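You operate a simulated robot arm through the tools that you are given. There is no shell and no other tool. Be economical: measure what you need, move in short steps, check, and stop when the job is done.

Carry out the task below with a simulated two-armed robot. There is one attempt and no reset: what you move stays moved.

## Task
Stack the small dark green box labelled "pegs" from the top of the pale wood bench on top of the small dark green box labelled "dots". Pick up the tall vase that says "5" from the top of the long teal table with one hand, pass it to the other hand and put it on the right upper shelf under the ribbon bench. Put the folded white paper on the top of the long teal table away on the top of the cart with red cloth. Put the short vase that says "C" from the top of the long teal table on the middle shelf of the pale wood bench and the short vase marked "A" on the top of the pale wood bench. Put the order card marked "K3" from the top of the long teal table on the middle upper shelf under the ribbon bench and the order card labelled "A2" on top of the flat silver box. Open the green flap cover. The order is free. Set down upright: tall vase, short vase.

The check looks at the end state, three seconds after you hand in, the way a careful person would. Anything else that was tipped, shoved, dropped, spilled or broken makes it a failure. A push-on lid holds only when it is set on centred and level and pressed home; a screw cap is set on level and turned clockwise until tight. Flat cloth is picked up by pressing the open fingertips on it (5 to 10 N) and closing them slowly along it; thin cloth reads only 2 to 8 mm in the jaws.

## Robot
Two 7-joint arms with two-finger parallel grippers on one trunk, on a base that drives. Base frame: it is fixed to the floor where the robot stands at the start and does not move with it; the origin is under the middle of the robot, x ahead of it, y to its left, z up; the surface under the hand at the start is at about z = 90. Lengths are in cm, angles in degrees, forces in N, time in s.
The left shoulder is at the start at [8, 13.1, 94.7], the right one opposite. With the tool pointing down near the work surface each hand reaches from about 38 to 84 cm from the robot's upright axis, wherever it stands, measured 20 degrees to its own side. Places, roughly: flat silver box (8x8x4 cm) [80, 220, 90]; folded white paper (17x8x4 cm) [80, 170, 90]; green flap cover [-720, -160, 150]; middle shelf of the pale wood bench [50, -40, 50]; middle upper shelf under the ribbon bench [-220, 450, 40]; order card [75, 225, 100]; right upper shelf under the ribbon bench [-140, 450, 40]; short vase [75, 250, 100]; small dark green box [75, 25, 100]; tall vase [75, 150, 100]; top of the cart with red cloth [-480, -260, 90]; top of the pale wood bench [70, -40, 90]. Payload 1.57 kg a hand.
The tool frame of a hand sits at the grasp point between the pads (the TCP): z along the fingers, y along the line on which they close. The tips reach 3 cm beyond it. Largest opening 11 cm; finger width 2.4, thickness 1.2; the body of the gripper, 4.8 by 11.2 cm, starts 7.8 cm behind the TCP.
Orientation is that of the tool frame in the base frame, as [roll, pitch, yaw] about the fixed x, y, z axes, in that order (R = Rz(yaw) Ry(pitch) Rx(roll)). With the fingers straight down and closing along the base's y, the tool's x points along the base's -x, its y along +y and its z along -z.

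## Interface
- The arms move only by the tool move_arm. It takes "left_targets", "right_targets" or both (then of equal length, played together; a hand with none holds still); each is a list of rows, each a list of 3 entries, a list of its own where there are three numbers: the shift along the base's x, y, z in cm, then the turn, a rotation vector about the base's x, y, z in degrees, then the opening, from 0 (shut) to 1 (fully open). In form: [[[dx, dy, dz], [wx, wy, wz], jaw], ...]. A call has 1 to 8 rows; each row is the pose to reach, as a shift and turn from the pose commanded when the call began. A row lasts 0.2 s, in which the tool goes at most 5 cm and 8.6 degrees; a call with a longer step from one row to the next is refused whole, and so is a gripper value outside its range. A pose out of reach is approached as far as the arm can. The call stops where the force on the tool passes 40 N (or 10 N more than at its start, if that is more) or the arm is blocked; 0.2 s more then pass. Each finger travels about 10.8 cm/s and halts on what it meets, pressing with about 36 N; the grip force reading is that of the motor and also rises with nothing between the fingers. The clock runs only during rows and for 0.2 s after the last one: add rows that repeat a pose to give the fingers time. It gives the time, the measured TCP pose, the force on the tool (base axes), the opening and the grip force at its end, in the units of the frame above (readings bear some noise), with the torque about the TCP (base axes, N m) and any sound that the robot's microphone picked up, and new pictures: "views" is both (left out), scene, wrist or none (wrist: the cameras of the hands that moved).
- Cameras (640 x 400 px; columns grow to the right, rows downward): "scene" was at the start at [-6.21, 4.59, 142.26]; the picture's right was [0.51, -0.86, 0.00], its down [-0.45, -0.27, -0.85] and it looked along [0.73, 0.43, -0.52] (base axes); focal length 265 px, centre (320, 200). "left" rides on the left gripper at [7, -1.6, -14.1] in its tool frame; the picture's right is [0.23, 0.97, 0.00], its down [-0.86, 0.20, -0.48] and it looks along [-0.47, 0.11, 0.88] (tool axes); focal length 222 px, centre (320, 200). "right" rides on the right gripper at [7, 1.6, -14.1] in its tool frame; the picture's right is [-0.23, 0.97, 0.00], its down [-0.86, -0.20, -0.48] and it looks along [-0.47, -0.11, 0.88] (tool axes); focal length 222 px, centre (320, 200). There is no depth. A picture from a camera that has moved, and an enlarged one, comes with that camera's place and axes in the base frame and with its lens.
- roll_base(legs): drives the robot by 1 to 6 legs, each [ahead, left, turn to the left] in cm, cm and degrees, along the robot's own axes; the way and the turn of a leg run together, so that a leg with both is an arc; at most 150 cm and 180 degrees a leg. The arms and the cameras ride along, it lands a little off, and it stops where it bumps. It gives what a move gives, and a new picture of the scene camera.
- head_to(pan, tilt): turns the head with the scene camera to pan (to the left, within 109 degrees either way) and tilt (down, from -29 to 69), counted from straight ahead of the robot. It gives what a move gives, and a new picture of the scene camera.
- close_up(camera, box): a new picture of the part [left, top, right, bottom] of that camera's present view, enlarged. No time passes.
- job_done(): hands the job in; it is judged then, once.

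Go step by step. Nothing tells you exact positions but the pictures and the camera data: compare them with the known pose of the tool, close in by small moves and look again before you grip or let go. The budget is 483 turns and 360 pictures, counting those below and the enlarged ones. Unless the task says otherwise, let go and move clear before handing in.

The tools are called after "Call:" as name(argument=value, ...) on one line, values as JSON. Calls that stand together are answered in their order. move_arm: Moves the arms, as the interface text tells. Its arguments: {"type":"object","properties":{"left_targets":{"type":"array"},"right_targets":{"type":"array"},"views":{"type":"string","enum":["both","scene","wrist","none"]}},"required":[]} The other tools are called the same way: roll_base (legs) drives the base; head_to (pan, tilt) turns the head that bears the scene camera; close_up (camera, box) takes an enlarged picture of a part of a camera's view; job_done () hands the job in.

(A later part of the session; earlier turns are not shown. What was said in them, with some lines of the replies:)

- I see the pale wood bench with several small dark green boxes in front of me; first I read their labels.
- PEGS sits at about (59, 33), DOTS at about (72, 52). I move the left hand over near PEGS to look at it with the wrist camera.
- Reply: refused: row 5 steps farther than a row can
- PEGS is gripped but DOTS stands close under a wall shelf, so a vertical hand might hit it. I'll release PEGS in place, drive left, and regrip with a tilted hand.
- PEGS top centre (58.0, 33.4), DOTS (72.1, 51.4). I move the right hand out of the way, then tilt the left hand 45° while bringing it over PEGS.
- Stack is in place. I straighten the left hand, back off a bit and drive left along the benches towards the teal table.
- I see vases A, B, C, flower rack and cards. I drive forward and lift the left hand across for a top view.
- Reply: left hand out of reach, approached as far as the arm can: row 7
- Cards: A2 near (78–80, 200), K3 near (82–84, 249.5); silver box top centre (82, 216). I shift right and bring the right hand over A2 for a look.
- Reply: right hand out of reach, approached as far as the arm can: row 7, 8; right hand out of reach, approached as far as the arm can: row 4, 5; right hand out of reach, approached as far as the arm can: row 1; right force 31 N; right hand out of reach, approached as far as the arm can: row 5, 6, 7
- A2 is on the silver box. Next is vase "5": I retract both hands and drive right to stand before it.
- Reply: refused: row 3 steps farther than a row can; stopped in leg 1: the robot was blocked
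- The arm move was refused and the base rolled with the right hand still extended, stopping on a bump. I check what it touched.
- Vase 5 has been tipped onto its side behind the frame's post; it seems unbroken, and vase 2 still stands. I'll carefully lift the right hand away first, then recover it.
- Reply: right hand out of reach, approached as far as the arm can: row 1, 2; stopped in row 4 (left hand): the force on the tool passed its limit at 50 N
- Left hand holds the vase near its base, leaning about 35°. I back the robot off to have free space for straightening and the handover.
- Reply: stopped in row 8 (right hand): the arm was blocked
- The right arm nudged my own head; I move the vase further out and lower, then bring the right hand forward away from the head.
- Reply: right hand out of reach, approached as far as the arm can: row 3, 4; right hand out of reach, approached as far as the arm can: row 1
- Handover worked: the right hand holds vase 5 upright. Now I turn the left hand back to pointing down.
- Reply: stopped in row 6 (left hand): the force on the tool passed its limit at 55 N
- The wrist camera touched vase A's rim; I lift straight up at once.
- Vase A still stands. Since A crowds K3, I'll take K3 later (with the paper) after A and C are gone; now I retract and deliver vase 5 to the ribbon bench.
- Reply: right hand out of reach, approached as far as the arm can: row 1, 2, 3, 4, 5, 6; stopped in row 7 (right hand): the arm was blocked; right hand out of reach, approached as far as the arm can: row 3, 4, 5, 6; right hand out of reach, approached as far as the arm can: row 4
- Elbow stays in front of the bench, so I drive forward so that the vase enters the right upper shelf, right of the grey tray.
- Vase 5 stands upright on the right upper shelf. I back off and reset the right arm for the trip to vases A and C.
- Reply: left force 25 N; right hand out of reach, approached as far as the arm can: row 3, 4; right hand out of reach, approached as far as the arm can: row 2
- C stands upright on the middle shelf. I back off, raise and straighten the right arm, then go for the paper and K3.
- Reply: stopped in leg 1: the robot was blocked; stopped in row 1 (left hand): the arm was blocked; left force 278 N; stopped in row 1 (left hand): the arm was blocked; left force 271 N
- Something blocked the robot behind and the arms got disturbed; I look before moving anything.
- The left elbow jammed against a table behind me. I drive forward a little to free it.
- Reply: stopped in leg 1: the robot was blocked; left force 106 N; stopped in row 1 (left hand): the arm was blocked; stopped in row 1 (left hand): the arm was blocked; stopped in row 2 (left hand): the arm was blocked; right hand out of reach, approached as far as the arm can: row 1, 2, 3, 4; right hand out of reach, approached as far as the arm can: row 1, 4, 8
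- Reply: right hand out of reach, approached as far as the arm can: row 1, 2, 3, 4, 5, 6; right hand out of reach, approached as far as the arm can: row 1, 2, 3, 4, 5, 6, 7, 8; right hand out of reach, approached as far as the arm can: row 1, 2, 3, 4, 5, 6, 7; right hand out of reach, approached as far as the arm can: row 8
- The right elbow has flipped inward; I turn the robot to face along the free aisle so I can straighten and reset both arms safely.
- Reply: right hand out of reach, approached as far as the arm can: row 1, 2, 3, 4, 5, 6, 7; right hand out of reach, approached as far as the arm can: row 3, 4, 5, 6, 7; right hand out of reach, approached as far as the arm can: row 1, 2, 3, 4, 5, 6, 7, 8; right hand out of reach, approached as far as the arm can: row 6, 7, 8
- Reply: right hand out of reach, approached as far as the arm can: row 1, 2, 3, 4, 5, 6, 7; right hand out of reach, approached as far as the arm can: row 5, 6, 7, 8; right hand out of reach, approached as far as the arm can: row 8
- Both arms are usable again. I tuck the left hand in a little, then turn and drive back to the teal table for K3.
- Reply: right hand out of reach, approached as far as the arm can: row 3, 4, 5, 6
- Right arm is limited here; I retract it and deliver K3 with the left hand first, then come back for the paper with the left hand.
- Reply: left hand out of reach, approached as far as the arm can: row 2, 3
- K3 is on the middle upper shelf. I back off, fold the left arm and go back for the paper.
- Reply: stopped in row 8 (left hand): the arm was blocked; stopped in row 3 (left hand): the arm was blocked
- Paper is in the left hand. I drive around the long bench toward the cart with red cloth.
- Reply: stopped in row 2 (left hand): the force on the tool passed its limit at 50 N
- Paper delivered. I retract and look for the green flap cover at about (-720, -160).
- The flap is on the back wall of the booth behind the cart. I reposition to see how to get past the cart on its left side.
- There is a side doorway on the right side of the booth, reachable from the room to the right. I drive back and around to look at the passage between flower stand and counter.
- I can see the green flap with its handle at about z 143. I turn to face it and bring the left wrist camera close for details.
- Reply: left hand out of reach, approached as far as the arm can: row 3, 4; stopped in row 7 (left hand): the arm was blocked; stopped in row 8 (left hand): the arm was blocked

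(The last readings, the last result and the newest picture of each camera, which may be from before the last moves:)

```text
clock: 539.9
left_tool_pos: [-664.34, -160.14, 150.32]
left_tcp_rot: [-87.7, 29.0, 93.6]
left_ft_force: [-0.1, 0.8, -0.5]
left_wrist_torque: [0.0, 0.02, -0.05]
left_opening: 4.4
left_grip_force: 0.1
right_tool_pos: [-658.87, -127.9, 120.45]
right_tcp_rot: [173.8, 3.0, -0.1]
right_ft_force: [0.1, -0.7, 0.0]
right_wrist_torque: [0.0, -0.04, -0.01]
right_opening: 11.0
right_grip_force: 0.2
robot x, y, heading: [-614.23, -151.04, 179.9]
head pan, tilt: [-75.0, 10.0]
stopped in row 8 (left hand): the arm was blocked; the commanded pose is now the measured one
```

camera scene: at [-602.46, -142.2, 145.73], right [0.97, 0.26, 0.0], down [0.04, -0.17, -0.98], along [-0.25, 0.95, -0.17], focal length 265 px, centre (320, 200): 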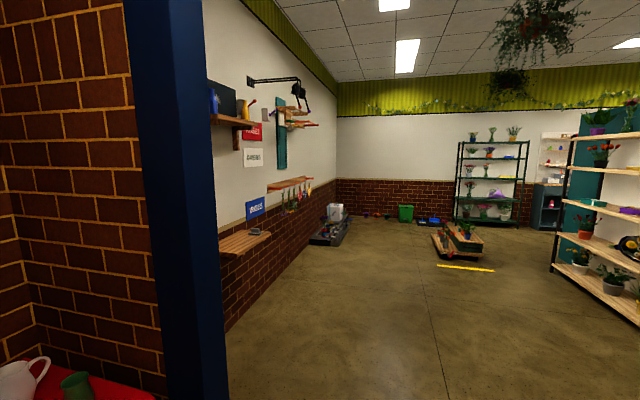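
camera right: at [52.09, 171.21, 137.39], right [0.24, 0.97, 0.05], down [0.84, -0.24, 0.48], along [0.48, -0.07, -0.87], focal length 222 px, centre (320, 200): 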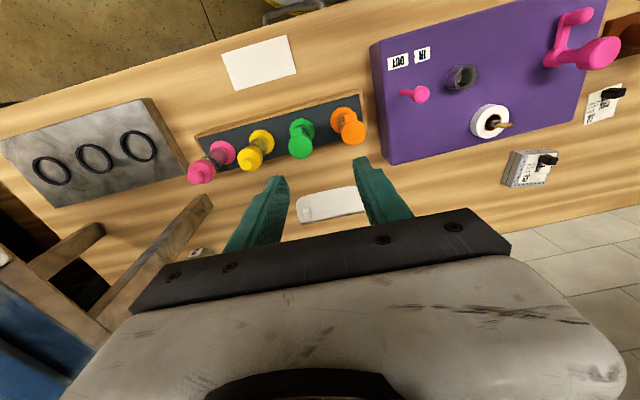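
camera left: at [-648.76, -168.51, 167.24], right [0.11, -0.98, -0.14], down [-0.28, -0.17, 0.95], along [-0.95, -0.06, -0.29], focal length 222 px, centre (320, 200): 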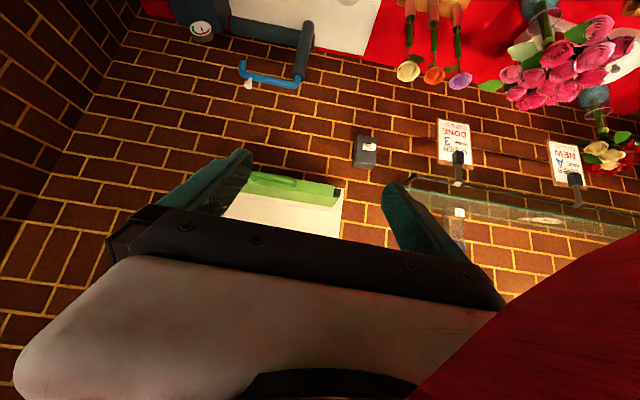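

Call:
move_arm(left_targets=[[[1, -3, 0], [0, 0, 0], 0.4], [[2, -7, 0], [0, 0, 0], 0.4], [[3, -11, 0], [0, 0, 0], 0.4], [[4, -15, 0], [0, 0, 0], 0.4], [[5, -19, 0], [0, 0, 0], 0.4], [[5, -23, 0], [0, 0, 0], 0.4]], views="none")

Call:
move_arm(right_targets=[[[1, -2, 0], [0, 0, 0], 1], [[3, -4, 0], [0, 0, 0], 1], [[5, -6, 0], [0, 0, 0], 1], [[6, -8, 0], [0, 0, 0], 1]], views="none")

Call:
head_to(pan=60, tilt=15)

```text
clock: 541.3
left_tool_pos: [-659.3, -182.99, 150.35]
left_tcp_rot: [-87.6, 29.0, 93.8]
left_ft_force: [0.1, 0.4, -0.1]
left_wrist_torque: [-0.01, 0.0, 0.06]
left_opening: 4.37
left_grip_force: 0.1
right_tool_pos: [-659.05, -127.95, 120.58]
right_tcp_rot: [173.7, 3.0, 0.0]
right_ft_force: [0.1, -0.3, -0.8]
right_wrist_torque: [-0.01, -0.01, -0.01]
right_opening: 11.0
right_grip_force: 0.2
robot x, y, heading: [-614.24, -151.09, 180.1]
head pan, tilt: [-75.0, 10.0]
```

```text
clock: 542.3
left_tool_pos: [-659.3, -183.15, 150.44]
left_tcp_rot: [-87.5, 29.0, 93.8]
left_ft_force: [-0.1, 0.4, -0.1]
left_wrist_torque: [0.03, 0.0, 0.04]
left_opening: 4.4
left_grip_force: 0.0
right_tool_pos: [-652.78, -135.89, 120.48]
right_tcp_rot: [173.8, 3.0, 0.0]
right_ft_force: [0.2, -0.1, 0.0]
right_wrist_torque: [-0.03, -0.02, 0.0]
right_opening: 11.01
right_grip_force: 0.3
robot x, y, heading: [-613.97, -150.98, 180.2]
head pan, tilt: [-75.0, 10.0]
```

```text
clock: 544.5
left_tool_pos: [-659.32, -183.24, 150.28]
left_tcp_rot: [-87.4, 29.0, 93.9]
left_ft_force: [0.5, 0.7, -0.2]
left_wrist_torque: [-0.01, 0.0, 0.01]
left_opening: 4.41
left_grip_force: 0.1
right_tool_pos: [-652.91, -135.84, 120.52]
right_tcp_rot: [173.7, 3.1, 0.0]
right_ft_force: [-0.2, 0.9, 0.1]
right_wrist_torque: [0.02, 0.01, 0.03]
right_opening: 11.01
right_grip_force: 0.0
robot x, y, heading: [-614.45, -151.49, 180.1]
head pan, tilt: [60.0, 15.0]
camera scene: at [-604.76, -159.28, 144.92], right [-0.86, 0.5, 0.0], down [0.13, 0.22, -0.97], along [-0.48, -0.84, -0.26], focal length 265 px, centre (320, 200)
```

scene: 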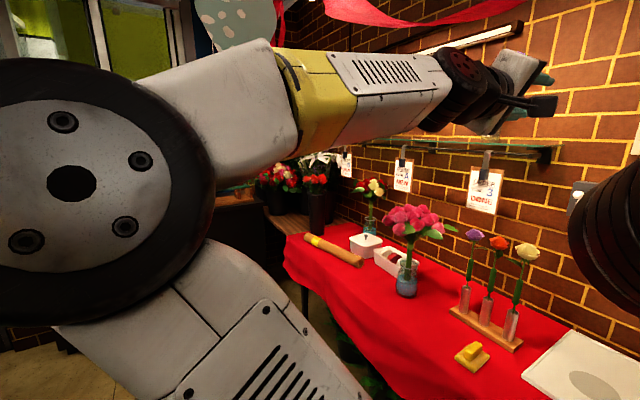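

Call:
roll_base(legs=[[10, 8, 0], [0, 0, -30]])

Call:
close_up(camera="left", box=[0, 0, 640, 400])

```text
clock: 547.2
left_tool_pos: [-679.24, -164.1, 150.4]
left_tcp_rot: [-87.5, 29.0, 63.6]
left_ft_force: [0.9, -0.5, -0.1]
left_wrist_torque: [0.02, 0.01, 0.02]
left_opening: 4.41
left_grip_force: 0.1
right_tool_pos: [-650.01, -126.47, 120.6]
right_tcp_rot: [173.8, 3.1, -30.3]
right_ft_force: [-0.4, -0.5, -0.4]
right_wrist_torque: [-0.02, 0.01, -0.02]
right_opening: 10.99
right_grip_force: 0.0
robot x, y, heading: [-624.09, -159.25, 149.7]
head pan, tilt: [60.0, 15.0]
camera scene: at [-620.13, -170.92, 144.92], right [-0.49, 0.87, 0.0], down [0.23, 0.13, -0.97], along [-0.84, -0.48, -0.26], focal length 265 px, centre (320, 200)
```

scene: 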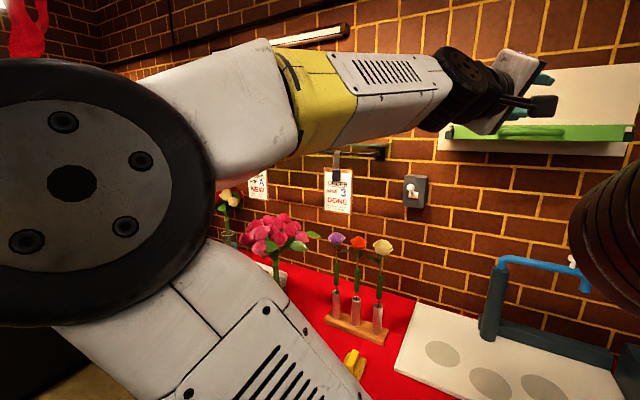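

```text
1.00 times, centred on (320, 200) of left (not enlarged: the box is as wide or as high as the picture)
camera zoom: at [-663.57, -164.35, 147.95], right [-0.16, -0.22, -0.96], down [0.04, -0.97, 0.22], along [-0.99, 0.0, 0.16], focal length 222 px, centre (320, 200)
```

zoom: 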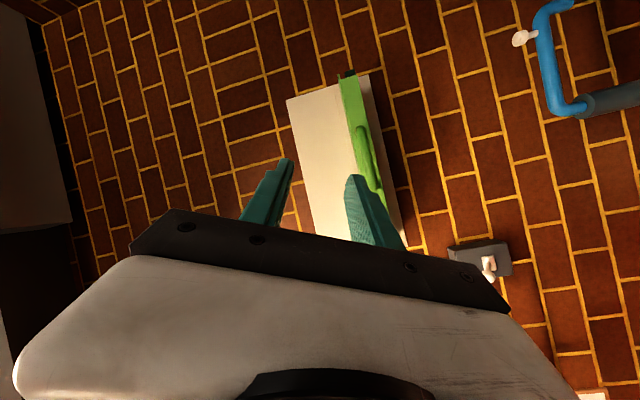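

Call:
move_arm(left_targets=[[[1, 1, -1], [5.5, -1.8, 5.3], 0.5], [[2, 2, -2], [11, -3.6, 10.6], 0.5], [[2, 3, -3], [16.6, -5.4, 16], 0.5], [[2, 4, -4], [22, -7.2, 21.3], 0.5], [[2, 5, -5.5], [27.6, -9, 26.6], 0.5]], views="wrist")

```text
clock: 548.1
left_tool_pos: [-673.02, -151.86, 148.19]
left_tcp_rot: [-86.0, 10.3, 64.1]
left_ft_force: [-0.9, -1.1, -0.4]
left_wrist_torque: [-0.01, 0.03, -0.02]
left_opening: 5.51
left_grip_force: 0.1
right_tool_pos: [-650.01, -126.59, 120.43]
right_tcp_rot: [173.8, 3.0, -30.3]
right_ft_force: [-0.6, 0.3, 0.1]
right_wrist_torque: [0.06, -0.03, 0.03]
right_opening: 11.01
right_grip_force: 0.2
robot x, y, heading: [-624.01, -159.3, 149.8]
head pan, tilt: [60.0, 15.0]
stopped in row 4 (left hand): the arm was blocked; the commanded pose is now the measured one
camera left: at [-657.13, -151.57, 147.77], right [-0.04, 0.08, -1.0], down [0.03, -1.0, -0.08], along [-1.0, -0.03, 0.04], focal length 222 px, centre (320, 200)
```

left: 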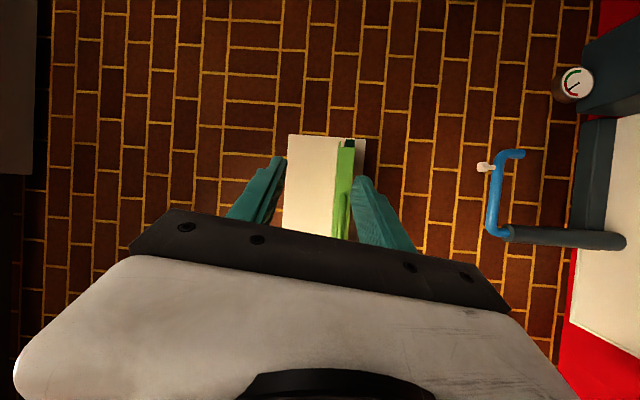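

Call:
move_arm(left_targets=[[[0, -4, -1], [0, 0, 0], 0.5], [[0, -8, -2], [0, 0, 0], 0.5], [[-3, -11, -3], [0, 0, 0], 0.5], [[-7, -13, -4], [0, 0, 0], 0.5], [[-11, -14, -4.2], [0, 0, 0], 0.5], [[-15, -14, -4.2], [0, 0, 0], 0.5]], views="wrist")

```text
clock: 549.5
left_tool_pos: [-687.89, -165.86, 144.37]
left_tcp_rot: [-85.7, 10.3, 64.3]
left_ft_force: [0.1, 0.2, 0.4]
left_wrist_torque: [-0.02, 0.01, 0.03]
left_opening: 5.51
left_grip_force: 0.1
right_tool_pos: [-649.86, -126.49, 120.42]
right_tcp_rot: [173.8, 3.1, -30.4]
right_ft_force: [0.5, -0.7, 0.3]
right_wrist_torque: [-0.01, 0.03, -0.01]
right_opening: 11.01
right_grip_force: 0.0
robot x, y, heading: [-623.9, -159.42, 149.7]
head pan, tilt: [60.0, 15.0]
camera left: at [-671.93, -165.63, 143.67], right [-0.04, 0.08, -1.0], down [0.03, -1.0, -0.08], along [-1.0, -0.03, 0.04], focal length 222 px, centre (320, 200)
```

left: 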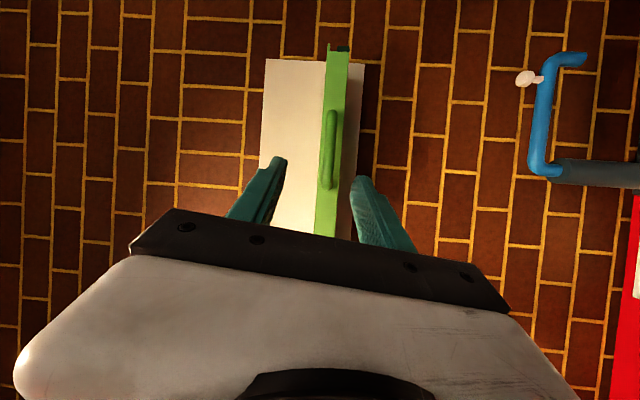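

Call:
move_arm(left_targets=[[[-4, 2, -0.5], [0, 0, 0], 0.5], [[-8, 4, -0.9], [0, 0, 0], 0.5], [[-12, 6.1, -1.2], [0, 0, 0], 0.5]], views="wrist")

```text
clock: 550.3
left_tool_pos: [-699.84, -159.67, 143.13]
left_tcp_rot: [-85.7, 10.3, 64.2]
left_ft_force: [0.4, -0.8, -0.5]
left_wrist_torque: [-0.02, -0.01, -0.03]
left_opening: 5.48
left_grip_force: 0.0
right_tool_pos: [-649.9, -126.61, 120.57]
right_tcp_rot: [173.8, 2.9, -30.3]
right_ft_force: [0.2, -0.5, 1.1]
right_wrist_torque: [0.02, 0.05, 0.02]
right_opening: 11.0
right_grip_force: 0.1
robot x, y, heading: [-623.85, -159.29, 149.8]
head pan, tilt: [60.0, 15.0]
camera left: at [-683.88, -159.45, 142.51], right [-0.04, 0.08, -1.0], down [0.03, -1.0, -0.08], along [-1.0, -0.04, 0.04], focal length 222 px, centre (320, 200)
```

left: 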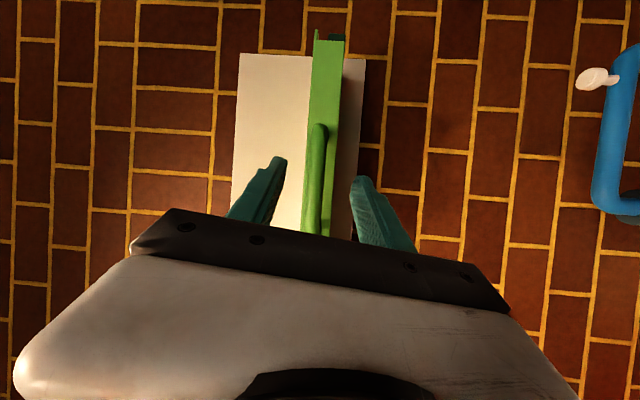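

Call:
move_arm(left_targets=[[[-3, 1.2, 0.3], [0, 0, 0], 0.5], [[-6, 2.4, 0.6], [0, 0, 0], 0.5], [[-8, 3, 0.7], [0, 0, 0], 0.5]], views="wrist")

```text
clock: 551.1
left_tool_pos: [-707.76, -156.59, 143.72]
left_tcp_rot: [-85.6, 10.4, 64.2]
left_ft_force: [0.1, -0.7, 0.7]
left_wrist_torque: [0.01, -0.01, 0.0]
left_opening: 5.51
left_grip_force: 0.1
right_tool_pos: [-649.99, -126.46, 120.48]
right_tcp_rot: [173.9, 3.0, -30.4]
right_ft_force: [0.7, -0.3, -0.6]
right_wrist_torque: [0.01, 0.0, -0.03]
right_opening: 11.03
right_grip_force: 0.1
robot x, y, heading: [-624.18, -159.18, 149.8]
head pan, tilt: [60.0, 15.0]
camera left: at [-691.9, -156.46, 143.17], right [-0.04, 0.08, -1.0], down [0.03, -1.0, -0.08], along [-1.0, -0.03, 0.04], focal length 222 px, centre (320, 200)
```

left: 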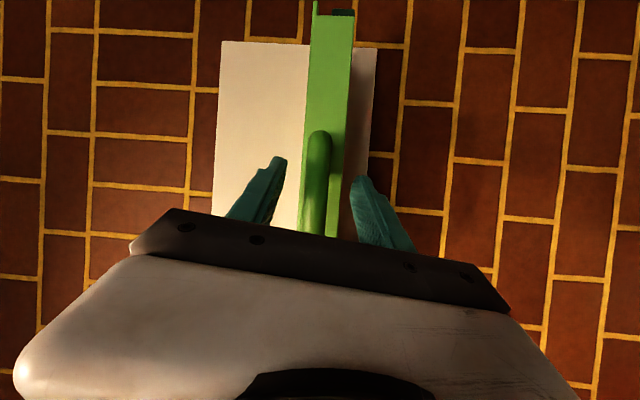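

Call:
move_arm(left_targets=[[[-1, 0.4, 0], [0, 0, 0], 0.4], [[-1, 0.4, 0], [0, 0, 0], 0.25], [[-1, 0.4, 0], [0, 0, 0], 0.1], [[-1, 0.4, 0], [0, 0, 0], 0.05], [[-1, 0.4, 0], [0, 0, 0], 0.05]], views="none")

```text
clock: 552.3
left_tool_pos: [-708.78, -156.17, 143.9]
left_tcp_rot: [-85.4, 10.3, 64.2]
left_ft_force: [-10.4, 6.3, 26.9]
left_wrist_torque: [1.27, 0.38, -0.19]
left_opening: 2.31
left_grip_force: 35.4
right_tool_pos: [-649.97, -126.41, 120.48]
right_tcp_rot: [173.7, 3.0, -30.3]
right_ft_force: [-0.3, -0.2, -0.3]
right_wrist_torque: [-0.03, 0.03, 0.02]
right_opening: 10.99
right_grip_force: 0.1
robot x, y, heading: [-624.29, -159.32, 149.3]
head pan, tilt: [60.0, 15.0]
```

Call:
move_arm(left_targets=[[[0, 0, 0.3], [0, 0, 0], 0.05], [[0, 0, 0.6], [0, 0, 0], 0.05], [[0, 0, 1], [0, 0, 0], 0.05]], views="none")

```text
clock: 553.1
left_tool_pos: [-708.67, -156.21, 144.59]
left_tcp_rot: [-86.0, 10.3, 64.0]
left_ft_force: [11.4, 1.9, -3.5]
left_wrist_torque: [1.02, -0.21, -0.45]
left_opening: 2.29
left_grip_force: 35.2
right_tool_pos: [-649.96, -126.47, 120.54]
right_tcp_rot: [173.9, 3.1, -30.3]
right_ft_force: [-0.1, 0.5, 0.7]
right_wrist_torque: [0.0, 0.0, 0.03]
right_opening: 11.0
right_grip_force: 0.0
robot x, y, heading: [-623.95, -159.07, 149.7]
head pan, tilt: [60.0, 15.0]
```

Call:
move_arm(left_targets=[[[0, 0, 0.4], [0, 0, 0], 0.05], [[0, 0, 0.8], [0, 0, 0], 0.05], [[0, 0, 1.2], [0, 0, 0], 0.05], [[0, 0, 1.6], [0, 0, 0], 0.05]], views="none")

```text
clock: 554.1
left_tool_pos: [-708.77, -156.26, 146.38]
left_tcp_rot: [-85.7, 10.3, 64.2]
left_ft_force: [4.4, 6.6, -1.0]
left_wrist_torque: [1.08, -0.13, 0.14]
left_opening: 2.3
left_grip_force: 35.6
right_tool_pos: [-649.94, -126.45, 120.53]
right_tcp_rot: [173.8, 3.0, -30.3]
right_ft_force: [-0.1, -0.4, 0.4]
right_wrist_torque: [0.01, 0.01, 0.0]
right_opening: 11.03
right_grip_force: 0.0
robot x, y, heading: [-624.27, -158.83, 149.5]
head pan, tilt: [60.0, 15.0]
```

Call:
close_up(camera="left", box=[160, 0, 480, 260])

```text
1.54 times, centred on (320, 130) of left
camera zoom: at [-692.91, -155.98, 145.78], right [-0.04, 0.08, -1.0], down [0.03, -1.0, -0.08], along [-1.0, -0.03, 0.04], focal length 342 px, centre (320, 308)
```

zoom: 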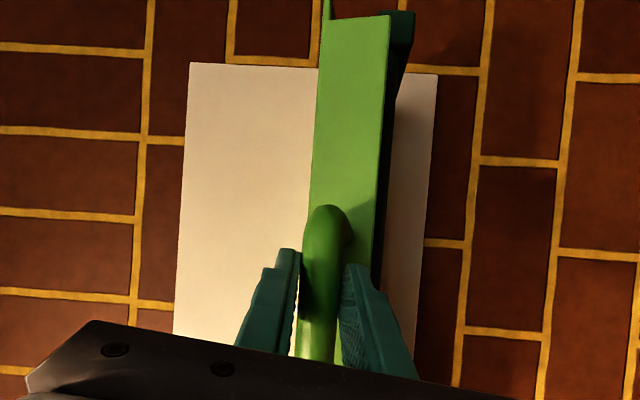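

The flap lifts upward freely (hinge at the back). I follow its arc with the handle.

Call:
move_arm(left_targets=[[[0.2, 0, 1.5], [0, 0, 0], 0.05], [[0.1, 0, 3], [0, 0, 0], 0.05], [[-0.4, 0, 4.6], [0, 0, 0], 0.05], [[-1, 0, 6.2], [0, 0, 0], 0.05], [[-1.6, 0, 7.6], [0, 0, 0], 0.05], [[-2.4, 0, 9], [0, 0, 0], 0.05]], views="none")

```text
clock: 555.5
left_tool_pos: [-711.47, -156.23, 155.13]
left_tcp_rot: [-86.0, 10.2, 64.2]
left_ft_force: [-11.6, 7.9, -10.3]
left_wrist_torque: [0.79, -0.19, -0.27]
left_opening: 2.29
left_grip_force: 35.4
right_tool_pos: [-650.11, -126.52, 120.5]
right_tcp_rot: [173.8, 2.9, -30.3]
right_ft_force: [-0.1, 0.3, 1.0]
right_wrist_torque: [-0.02, 0.0, -0.02]
right_opening: 11.0
right_grip_force: 0.2
robot x, y, heading: [-624.33, -159.46, 149.5]
head pan, tilt: [60.0, 15.0]
```

Call:
move_arm(left_targets=[[[-1.3, 0, 0.9], [0, 0, 0], 0.05], [[-2.4, 0, 1.9], [0, 0, 0], 0.05], [[-3.6, 0, 2.8], [0, 0, 0], 0.05], [[-4.9, 0, 3.6], [0, 0, 0], 0.05], [[-6.2, 0, 4.2], [0, 0, 0], 0.05]], views="wrist")

```text
clock: 556.7
left_tool_pos: [-714.2, -156.27, 157.85]
left_tcp_rot: [-85.6, 10.2, 64.2]
left_ft_force: [1.0, 2.3, 2.4]
left_wrist_torque: [1.25, 0.06, -0.47]
left_opening: 2.23
left_grip_force: 34.8
left hand out of reach, approached as far as the arm can: row 3, 4, 5
right_tool_pos: [-649.97, -126.45, 120.54]
right_tcp_rot: [173.8, 3.0, -30.3]
right_ft_force: [-0.5, -0.5, 0.5]
right_wrist_torque: [0.03, -0.01, 0.01]
right_opening: 11.01
right_grip_force: 0.1
robot x, y, heading: [-624.19, -159.36, 149.3]
head pan, tilt: [60.0, 15.0]
camera left: at [-698.24, -156.08, 157.21], right [-0.04, 0.08, -1.0], down [0.03, -1.0, -0.08], along [-1.0, -0.03, 0.04], focal length 222 px, centre (320, 200)
```

left: 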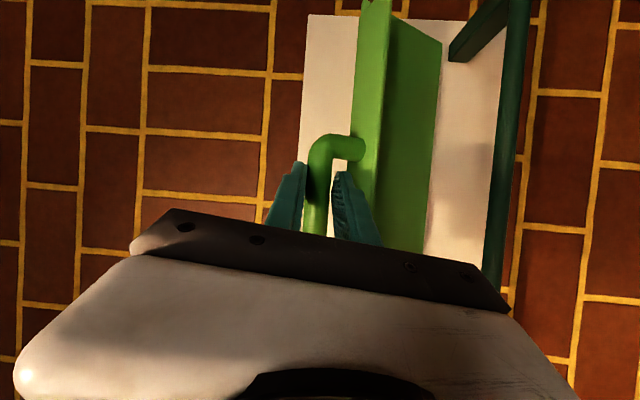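

Call:
roll_base(legs=[[2.2, 1.2, 0]])

Call:
move_arm(left_targets=[[[0, 0, 1], [0, 0, 0], 0.05], [[-0.5, 0, 2], [0, 0, 0], 0.05], [[-1.3, 0, 3], [0, 0, 0], 0.05]], views="none")

```text
clock: 557.9
left_tool_pos: [-716.14, -156.32, 158.99]
left_tcp_rot: [-84.3, 10.2, 64.4]
left_ft_force: [0.1, -1.4, 1.5]
left_wrist_torque: [1.16, 0.07, -0.21]
left_opening: 2.24
left_grip_force: 34.4
right_tool_pos: [-652.28, -126.34, 120.49]
right_tcp_rot: [173.8, 3.0, -30.3]
right_ft_force: [0.2, -0.1, -1.3]
right_wrist_torque: [-0.02, 0.01, -0.01]
right_opening: 10.96
right_grip_force: 0.0
robot x, y, heading: [-626.53, -159.02, 149.8]
head pan, tilt: [60.0, 15.0]
stopped in leg 1: the force on the tool passed its limit at 43 N (the readings are from after the stop); the commanded pose is now the measured one
camera scene: at [-622.58, -170.85, 144.92], right [-0.49, 0.87, 0.0], down [0.23, 0.13, -0.97], along [-0.84, -0.48, -0.26], focal length 265 px, centre (320, 200)
```

scene: 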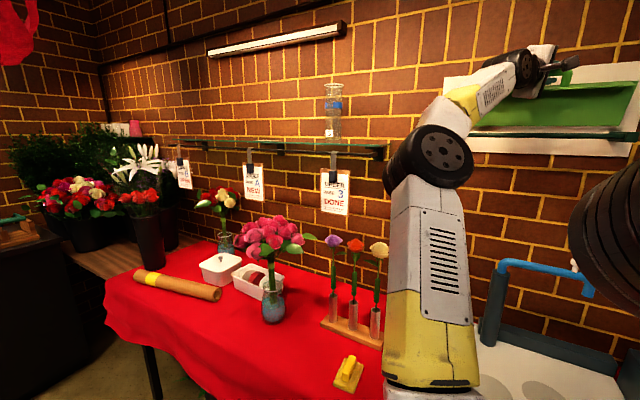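

```text
clock: 558.5
left_tool_pos: [-716.46, -156.29, 159.04]
left_tcp_rot: [-86.0, 10.2, 63.3]
left_ft_force: [-2.7, 3.1, -8.4]
left_wrist_torque: [0.95, -0.36, -0.35]
left_opening: 2.26
left_grip_force: 35.3
left hand out of reach, approached as far as the arm can: row 1, 2, 3
right_tool_pos: [-652.49, -126.44, 120.46]
right_tcp_rot: [173.9, 3.0, -30.3]
right_ft_force: [0.0, -0.7, 0.3]
right_wrist_torque: [0.01, -0.08, 0.01]
right_opening: 10.99
right_grip_force: 0.0
robot x, y, heading: [-626.87, -159.09, 149.7]
head pan, tilt: [60.0, 15.0]
stopped in row 3 (left hand): the force on the tool passed its limit at 50 N (the readings are from after the stop); the commanded pose is now the measured one
```

Call:
roll_base(legs=[[3, 1.7, 0]])

```text
clock: 559.3
left_tool_pos: [-719.16, -156.33, 160.12]
left_tcp_rot: [-85.1, 10.4, 63.5]
left_ft_force: [8.5, 3.6, 31.0]
left_wrist_torque: [1.23, 0.51, -0.25]
left_opening: 2.26
left_grip_force: 34.7
right_tool_pos: [-655.67, -126.22, 120.52]
right_tcp_rot: [173.7, 3.2, -30.2]
right_ft_force: [-0.1, 0.5, -0.5]
right_wrist_torque: [0.01, -0.02, -0.01]
right_opening: 10.98
right_grip_force: 0.0
robot x, y, heading: [-629.8, -159.19, 149.7]
head pan, tilt: [60.0, 15.0]
camera scene: at [-625.87, -170.78, 144.92], right [-0.49, 0.87, 0.0], down [0.22, 0.13, -0.97], along [-0.84, -0.48, -0.26], focal length 265 px, centre (320, 200)
```

scene: 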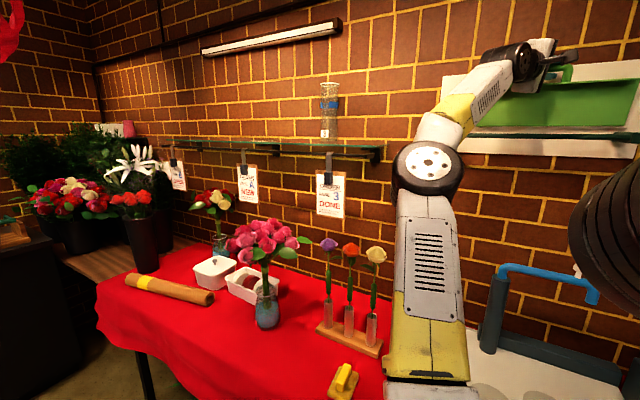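

Call:
roll_base(legs=[[3, 1.7, 0]])

```text
clock: 560.2
left_tool_pos: [-722.57, -156.12, 160.36]
left_tcp_rot: [-84.7, 10.5, 63.5]
left_ft_force: [5.6, 2.7, 30.1]
left_wrist_torque: [0.28, -0.11, 0.22]
left_opening: 2.74
left_grip_force: 12.7
right_tool_pos: [-659.14, -126.33, 120.46]
right_tcp_rot: [173.7, 3.0, -30.3]
right_ft_force: [0.1, 0.1, 0.6]
right_wrist_torque: [0.01, 0.0, -0.02]
right_opening: 10.99
right_grip_force: 0.1
robot x, y, heading: [-633.25, -158.95, 149.6]
head pan, tilt: [60.0, 15.0]
camera scene: at [-629.37, -170.75, 144.92], right [-0.49, 0.87, 0.0], down [0.22, 0.13, -0.97], along [-0.84, -0.48, -0.26], focal length 265 px, centre (320, 200)
```

scene: 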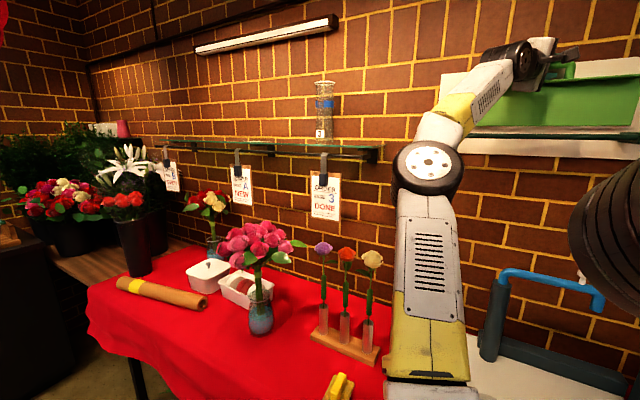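

Call:
close_up(camera="left", box=[160, 0, 560, 260])

```text
1.54 times, centred on (360, 130) of left
camera zoom: at [-706.66, -156.25, 159.51], right [-0.06, 0.08, -0.99], down [0.02, -1.0, -0.08], along [-1.0, -0.02, 0.06], focal length 342 px, centre (258, 308)
```

zoom: 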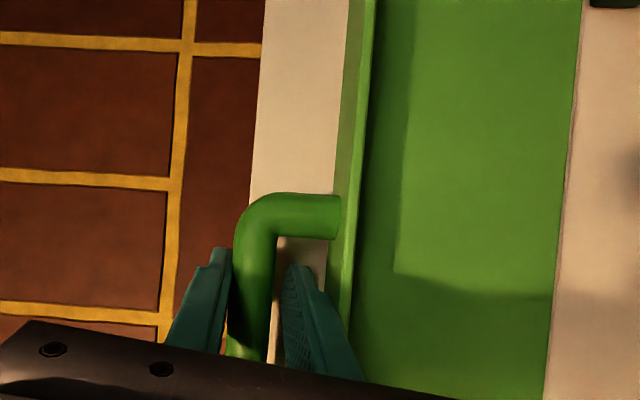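

Call:
move_arm(left_targets=[[[-1, 0, 0], [0, 0, 0], 0.1], [[-2, 0, -0.2], [0, 0, 0], 0.1], [[-3, 0, -0.4], [0, 0, 0], 0.1]], views="none")

```text
clock: 561.0
left_tool_pos: [-722.41, -156.07, 160.62]
left_tcp_rot: [-84.5, 10.5, 63.5]
left_ft_force: [3.5, 0.7, 22.7]
left_wrist_torque: [1.09, 0.11, -0.43]
left_opening: 2.23
left_grip_force: 34.9
left hand out of reach, approached as far as the arm can: row 1, 2, 3
right_tool_pos: [-659.22, -126.25, 120.56]
right_tcp_rot: [173.7, 3.2, -30.3]
right_ft_force: [0.1, -0.4, -0.4]
right_wrist_torque: [-0.02, -0.02, 0.0]
right_opening: 10.99
right_grip_force: 0.0
robot x, y, heading: [-633.23, -159.04, 149.5]
head pan, tilt: [60.0, 15.0]
```

Call:
move_arm(left_targets=[[[0, 0, 0.5], [0, 6, 0], 0.12], [[-0.5, 0, 0.6], [0, 12, 0], 0.12], [[-1, 0, 0.6], [0, 18, 0], 0.12], [[-2, 0, 0.5], [0, 18, 0], 0.12], [[-3, 0, 0.3], [0, 18, 0], 0.12], [[-3.5, 0, 0.2], [0, 18, 0], 0.12]], views="none")

```text
clock: 561.5
left_tool_pos: [-722.66, -156.08, 160.65]
left_tcp_rot: [-77.1, 14.1, 65.0]
left_ft_force: [31.5, -9.5, -8.2]
left_wrist_torque: [0.87, -0.98, -0.49]
left_opening: 2.26
left_grip_force: 34.7
right_tool_pos: [-659.11, -126.42, 120.48]
right_tcp_rot: [173.8, 3.0, -30.2]
right_ft_force: [0.4, -0.7, 0.3]
right_wrist_torque: [0.01, 0.01, 0.0]
right_opening: 10.99
right_grip_force: 0.1
robot x, y, heading: [-633.13, -159.1, 149.7]
head pan, tilt: [60.0, 15.0]
stopped in row 2 (left hand): the force on the tool passed its limit at 64 N (the readings are from after the stop); the commanded pose is now the measured one
```

Call:
move_arm(left_targets=[[[0, 0, 0], [0, 0, 0], 0.12], [[-0.7, 0, 0], [0, 0, 0], 0.12], [[-1.4, 0, 0], [0, 0, 0], 0.12]], views="none")

```text
clock: 562.0
left_tool_pos: [-722.62, -156.1, 160.74]
left_tcp_rot: [-77.2, 14.1, 64.9]
left_ft_force: [30.4, -8.1, -10.7]
left_wrist_torque: [1.2, -0.53, 0.0]
left_opening: 2.24
left_grip_force: 35.3
right_tool_pos: [-659.1, -126.28, 120.46]
right_tcp_rot: [173.8, 3.2, -30.2]
right_ft_force: [0.3, 0.2, -0.3]
right_wrist_torque: [-0.03, 0.0, 0.02]
right_opening: 11.0
right_grip_force: 0.1
robot x, y, heading: [-633.12, -159.36, 149.8]
head pan, tilt: [60.0, 15.0]
stopped in row 2 (left hand): the force on the tool passed its limit at 55 N (the readings are from after the stop); the commanded pose is now the measured one
```

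Call:
move_arm(left_targets=[[[0.2, 0, 0.1], [0, 0, 0], 0.2], [[0.2, 0, 0.1], [0, 0, 0], 0.35], [[0.2, 0, 0.1], [0, 0, 0], 0.35], [[2, -0.7, 0], [0, 0, 0], 0.35], [[4.5, -1.7, 0], [0, 0, 0], 0.35], [[8, -3, 0], [0, 0, 0], 0.35]], views="wrist")

```text
clock: 563.4
left_tool_pos: [-715.22, -159.32, 160.24]
left_tcp_rot: [-77.9, 14.1, 64.9]
left_ft_force: [-9.5, 5.3, -16.6]
left_wrist_torque: [0.22, -0.29, -0.22]
left_opening: 5.43
left_grip_force: 8.8
right_tool_pos: [-659.41, -126.43, 120.45]
right_tcp_rot: [173.8, 3.0, -30.3]
right_ft_force: [-0.6, -0.4, 0.9]
right_wrist_torque: [0.03, -0.06, 0.0]
right_opening: 11.02
right_grip_force: 0.0
robot x, y, heading: [-633.64, -158.89, 149.6]
head pan, tilt: [60.0, 15.0]
camera left: at [-699.68, -159.32, 157.09], right [-0.19, 0.08, -0.98], down [0.0, -1.0, -0.08], along [-0.98, -0.02, 0.19], focal length 222 px, centre (320, 200)
```

left: 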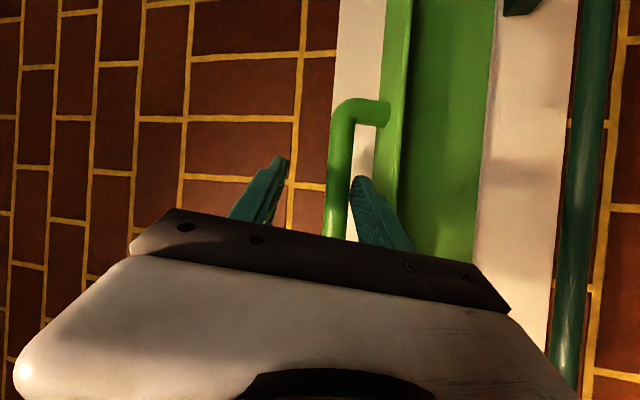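

Call:
move_arm(left_targets=[[[-2.5, 1, 0.3], [0, -3, 0], 0.35], [[-5, 2, 0.5], [0, -7, 0], 0.35], [[-7, 2.8, 0.6], [0, -10, 0], 0.35], [[-7.4, 3, 0.6], [0, -10, 0], 0.35]], views="wrist")

```text
clock: 564.4
left_tool_pos: [-721.31, -156.96, 161.41]
left_tcp_rot: [-85.8, 10.6, 62.5]
left_ft_force: [-0.7, 1.4, -2.2]
left_wrist_torque: [0.06, -0.02, -0.02]
left_opening: 4.14
left_grip_force: 2.1
left hand out of reach, approached as far as the arm can: row 3, 4
right_tool_pos: [-659.22, -126.28, 120.45]
right_tcp_rot: [173.9, 3.0, -30.3]
right_ft_force: [-0.2, 0.5, 0.2]
right_wrist_torque: [0.0, -0.01, 0.0]
right_opening: 11.01
right_grip_force: 0.1
robot x, y, heading: [-633.55, -159.1, 149.5]
head pan, tilt: [60.0, 15.0]
camera left: at [-705.36, -157.23, 160.78], right [-0.04, 0.07, -1.0], down [0.0, -1.0, -0.07], along [-1.0, 0.0, 0.04], focal length 222 px, centre (320, 200)
```

left: 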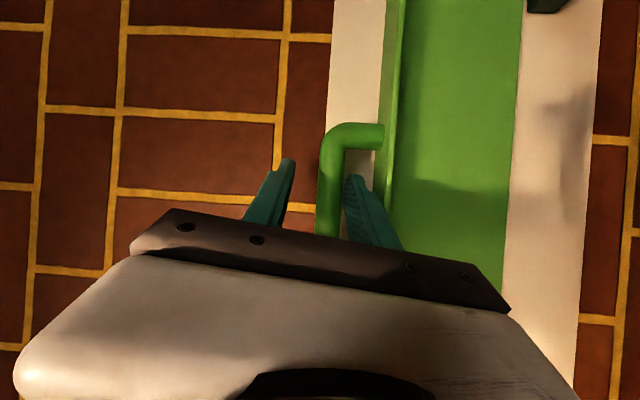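

Call:
move_arm(left_targets=[[[0, 0, 0.2], [0, 0, 0], 0.28], [[0, 0, 0.2], [0, 0, 0], 0.28], [[1.5, -0.8, 0.2], [0, 0, 0], 0.28], [[3, -1.6, 0.2], [0, 0, 0], 0.28], [[5, -2.6, 0.2], [0, 0, 0], 0.28]], views="wrist")

```text
clock: 565.6
left_tool_pos: [-716.63, -159.73, 161.27]
left_tcp_rot: [-86.7, 9.9, 63.1]
left_ft_force: [-8.5, 4.2, -23.1]
left_wrist_torque: [0.11, -0.63, 0.08]
left_opening: 5.19
left_grip_force: 11.7
right_tool_pos: [-659.41, -126.32, 120.55]
right_tcp_rot: [173.8, 2.9, -30.3]
right_ft_force: [0.2, 0.8, -0.9]
right_wrist_torque: [0.01, 0.0, 0.03]
right_opening: 10.99
right_grip_force: 0.0
robot x, y, heading: [-633.56, -159.16, 149.7]
head pan, tilt: [60.0, 15.0]
camera left: at [-700.65, -159.81, 160.97], right [-0.02, 0.08, -1.0], down [0.02, -1.0, -0.08], along [-1.0, -0.02, 0.02], focal length 222 px, centre (320, 200)
```

left: 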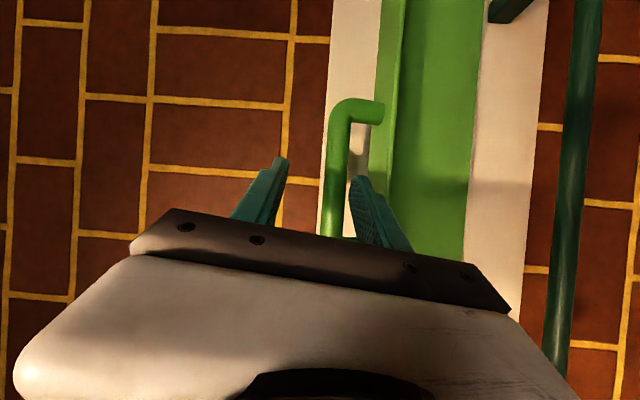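

Call:
move_arm(left_targets=[[[-2, 1, -0.2], [0, -2, 0], 0.35], [[-4, 2, -0.5], [0, -5, 0], 0.35], [[-5.3, 2.8, -0.8], [0, -8, 0], 0.35], [[-5.6, 2.9, -0.9], [0, -10, 0], 0.35], [[-5.6, 2.9, -0.9], [0, -10, 0], 0.35]], views="wrist")

```text
clock: 566.8
left_tool_pos: [-719.24, -158.0, 160.16]
left_tcp_rot: [-95.4, 5.2, 61.9]
left_ft_force: [-0.1, 0.0, 3.4]
left_wrist_torque: [0.04, 0.03, 0.02]
left_opening: 3.62
left_grip_force: 0.1
left hand out of reach, approached as far as the arm can: row 3, 4, 5
right_tool_pos: [-659.3, -126.37, 120.57]
right_tcp_rot: [173.8, 2.9, -30.3]
right_ft_force: [0.0, 0.0, -0.4]
right_wrist_torque: [-0.03, 0.0, 0.0]
right_opening: 11.03
right_grip_force: 0.0
robot x, y, heading: [-633.19, -159.13, 149.6]
head pan, tilt: [60.0, 15.0]
camera left: at [-703.53, -158.19, 162.53], right [0.15, 0.08, -0.99], down [0.03, -1.0, -0.08], along [-0.99, -0.02, -0.15], focal length 222 px, centre (320, 200)
```

left: 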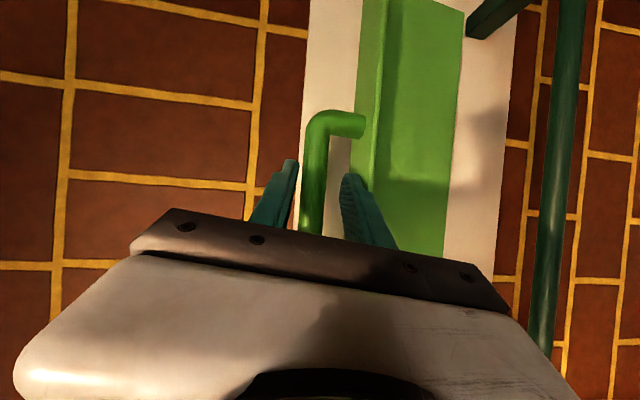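

Call:
move_arm(left_targets=[[[0, 0, 0], [0, 0, 0], 0.31], [[0.4, -0.2, 0.04], [0, 0, 0], 0.31], [[1.3, -0.7, 0.14], [0, 0, 0], 0.31], [[2.7, -1.4, 0.28], [0, 0, 0], 0.31], [[4.4, -2.3, 0.47], [0, 0, 0], 0.31]], views="wrist")

```text
clock: 568.0
left_tool_pos: [-714.87, -160.33, 160.63]
left_tcp_rot: [-95.4, 5.2, 61.8]
left_ft_force: [0.7, 0.2, 0.0]
left_wrist_torque: [0.01, 0.01, 0.01]
left_opening: 3.41
left_grip_force: 0.0
right_tool_pos: [-659.28, -126.26, 120.43]
right_tcp_rot: [173.8, 3.0, -30.3]
right_ft_force: [-0.5, -0.9, -1.0]
right_wrist_torque: [-0.01, -0.01, 0.0]
right_opening: 11.0
right_grip_force: 0.0
robot x, y, heading: [-633.1, -159.16, 149.5]
head pan, tilt: [60.0, 15.0]
camera left: at [-699.14, -160.46, 162.97], right [0.15, 0.08, -0.99], down [0.03, -1.0, -0.08], along [-0.99, -0.02, -0.15], focal length 222 px, centre (320, 200)
```

left: 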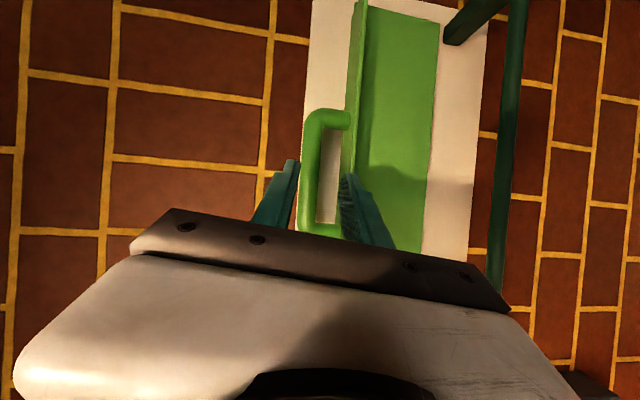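

Call:
move_arm(left_targets=[[[3, -1.6, 0], [0, 0, 0], 0.31], [[6.5, -3.3, 0], [0, 0, 0], 0.2], [[10, -5, -1], [0, 0, 0], 0.05], [[12, -5.5, -3.5], [0, 0, 0], 0], [[12, -4, -6], [0, 0, 0], 0]], views="wrist")

```text
clock: 569.2
left_tool_pos: [-702.88, -164.27, 154.67]
left_tcp_rot: [-95.3, 5.1, 61.8]
left_ft_force: [-0.2, -0.2, -0.2]
left_wrist_torque: [0.0, 0.02, 0.04]
left_opening: 0.0
left_grip_force: 21.2
right_tool_pos: [-659.26, -126.38, 120.59]
right_tcp_rot: [173.8, 3.1, -30.3]
right_ft_force: [1.0, 0.5, -0.5]
right_wrist_torque: [-0.01, -0.02, 0.0]
right_opening: 10.98
right_grip_force: 0.0
robot x, y, heading: [-633.71, -158.82, 149.7]
head pan, tilt: [60.0, 15.0]
camera left: at [-687.1, -164.37, 156.96], right [0.15, 0.08, -0.99], down [0.03, -1.0, -0.08], along [-0.99, -0.02, -0.15], focal length 222 px, centre (320, 200)
```

left: 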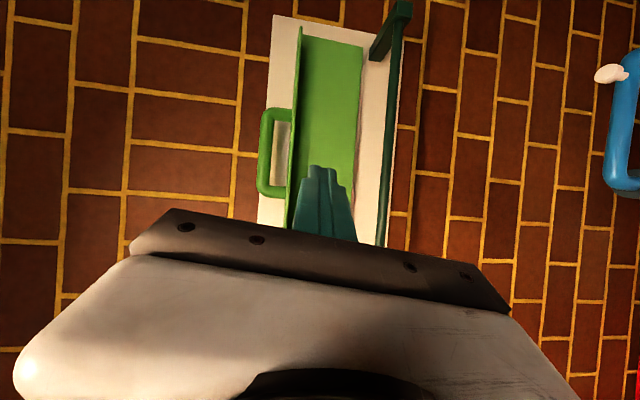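

Call:
move_arm(left_targets=[[[-3.5, 1.8, 0.5], [0, 0, 0], 0], [[-7, 3.6, 1], [0, 0, 0], 0], [[-10.5, 5.4, 1.5], [0, 0, 0], 0], [[-13, 6.6, 2], [0, 0, 0], 0], [[-14.5, 7.3, 2], [0, 0, 0], 0], [[-16, 8, 2], [0, 0, 0], 0]], views="wrist")

```text
clock: 570.5
left_tool_pos: [-717.23, -157.03, 156.76]
left_tcp_rot: [-95.6, 5.3, 61.8]
left_ft_force: [31.2, -9.0, -5.2]
left_wrist_torque: [-0.15, -0.15, 0.18]
left_opening: 0.0
left_grip_force: 21.2
right_tool_pos: [-659.03, -126.52, 120.54]
right_tcp_rot: [173.8, 3.1, -30.1]
right_ft_force: [0.2, -0.6, -0.4]
right_wrist_torque: [0.0, 0.03, 0.03]
right_opening: 10.99
right_grip_force: 0.1
robot x, y, heading: [-633.6, -159.33, 149.9]
head pan, tilt: [60.0, 15.0]
stopped in row 6 (left hand): the force on the tool passed its limit at 58 N (the readings are from after the stop); the commanded pose is now the measured one
camera left: at [-701.51, -157.12, 159.21], right [0.15, 0.08, -0.99], down [0.03, -1.0, -0.07], along [-0.99, -0.02, -0.15], focal length 222 px, centre (320, 200)
```

left: 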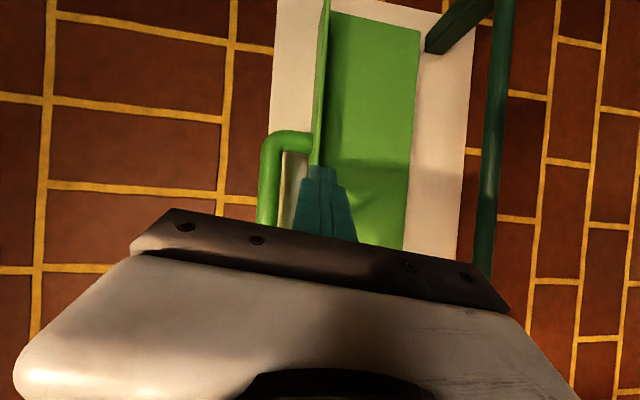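

Call:
move_arm(left_targets=[[[3, -1.6, 0], [0, 0, 0], 0], [[7, -3.6, 0], [0, 0, 0], 0], [[11, -5.6, 0], [0, 0, 0], 0], [[15, -7.6, 0], [0, 0, 0], 0], [[19, -9.6, 0], [0, 0, 0], 0], [[23, -11.6, -1], [0, 0, 0], 0], [[27, -13, -3], [0, 0, 0], 0]], views="wrist")

```text
clock: 572.1
left_tool_pos: [-690.51, -169.73, 153.67]
left_tcp_rot: [-95.7, 5.2, 61.7]
left_ft_force: [-0.3, 0.5, -0.8]
left_wrist_torque: [0.03, -0.01, 0.01]
left_opening: 0.01
left_grip_force: 21.4
right_tool_pos: [-659.24, -126.36, 120.45]
right_tcp_rot: [173.8, 3.1, -30.2]
right_ft_force: [-1.0, 0.9, 0.1]
right_wrist_torque: [-0.01, -0.04, 0.01]
right_opening: 10.99
right_grip_force: 0.0
robot x, y, heading: [-633.59, -159.19, 149.8]
head pan, tilt: [60.0, 15.0]
camera left: at [-674.79, -169.91, 156.17], right [0.15, 0.08, -0.99], down [0.03, -1.0, -0.07], along [-0.99, -0.01, -0.15], focal length 222 px, centre (320, 200)
```

left: 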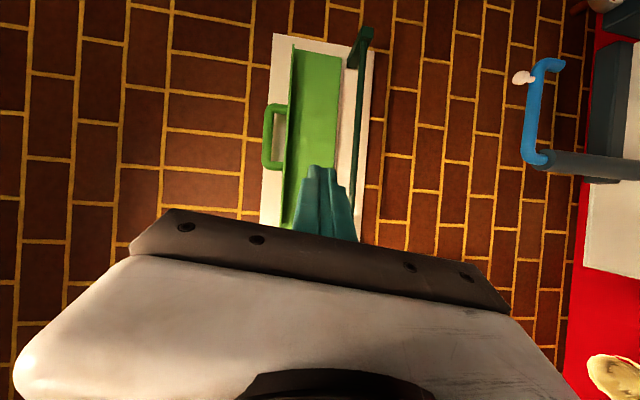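

The flap stays open with the hand clear of it, and everything else is in place, so I hand the job in.

Call:
job_done()

```text
The job is handed in.
```

I did every part of the task and handed the job in. The check's result hasn't come back.

- **Boxes:** "pegs" is stacked on "dots".
- **Tall vase "5":** it was passed from the left hand to the right and stands upright on the right upper shelf under the ribbon bench.
- **Paper:** it lies on top of the cart with red cloth.
- **Short vases:** "C" stands upright on the middle shelf of the pale wood bench, and "A" stands upright on its top.
- **Order cards:** "K3" is on the middle upper shelf under the ribbon bench, and "A2" is on the flat silver box.
- **Green flap cover:** it is pushed open to its stop and stayed open after I let go.

Three things went wrong along the way:

- **Vase "5" tipped over:** I knocked it onto its side on the teal table. I saw no damage and stood it up again during the handover.
- **Vase "A" touched:** the wrist camera pressed on its rim once. It stayed standing.
- **Bench behind the robot bumped:** I backed into the long bench and jammed the left arm. The flowers and tools on it looked in place afterwards, but I only saw them from a distance.
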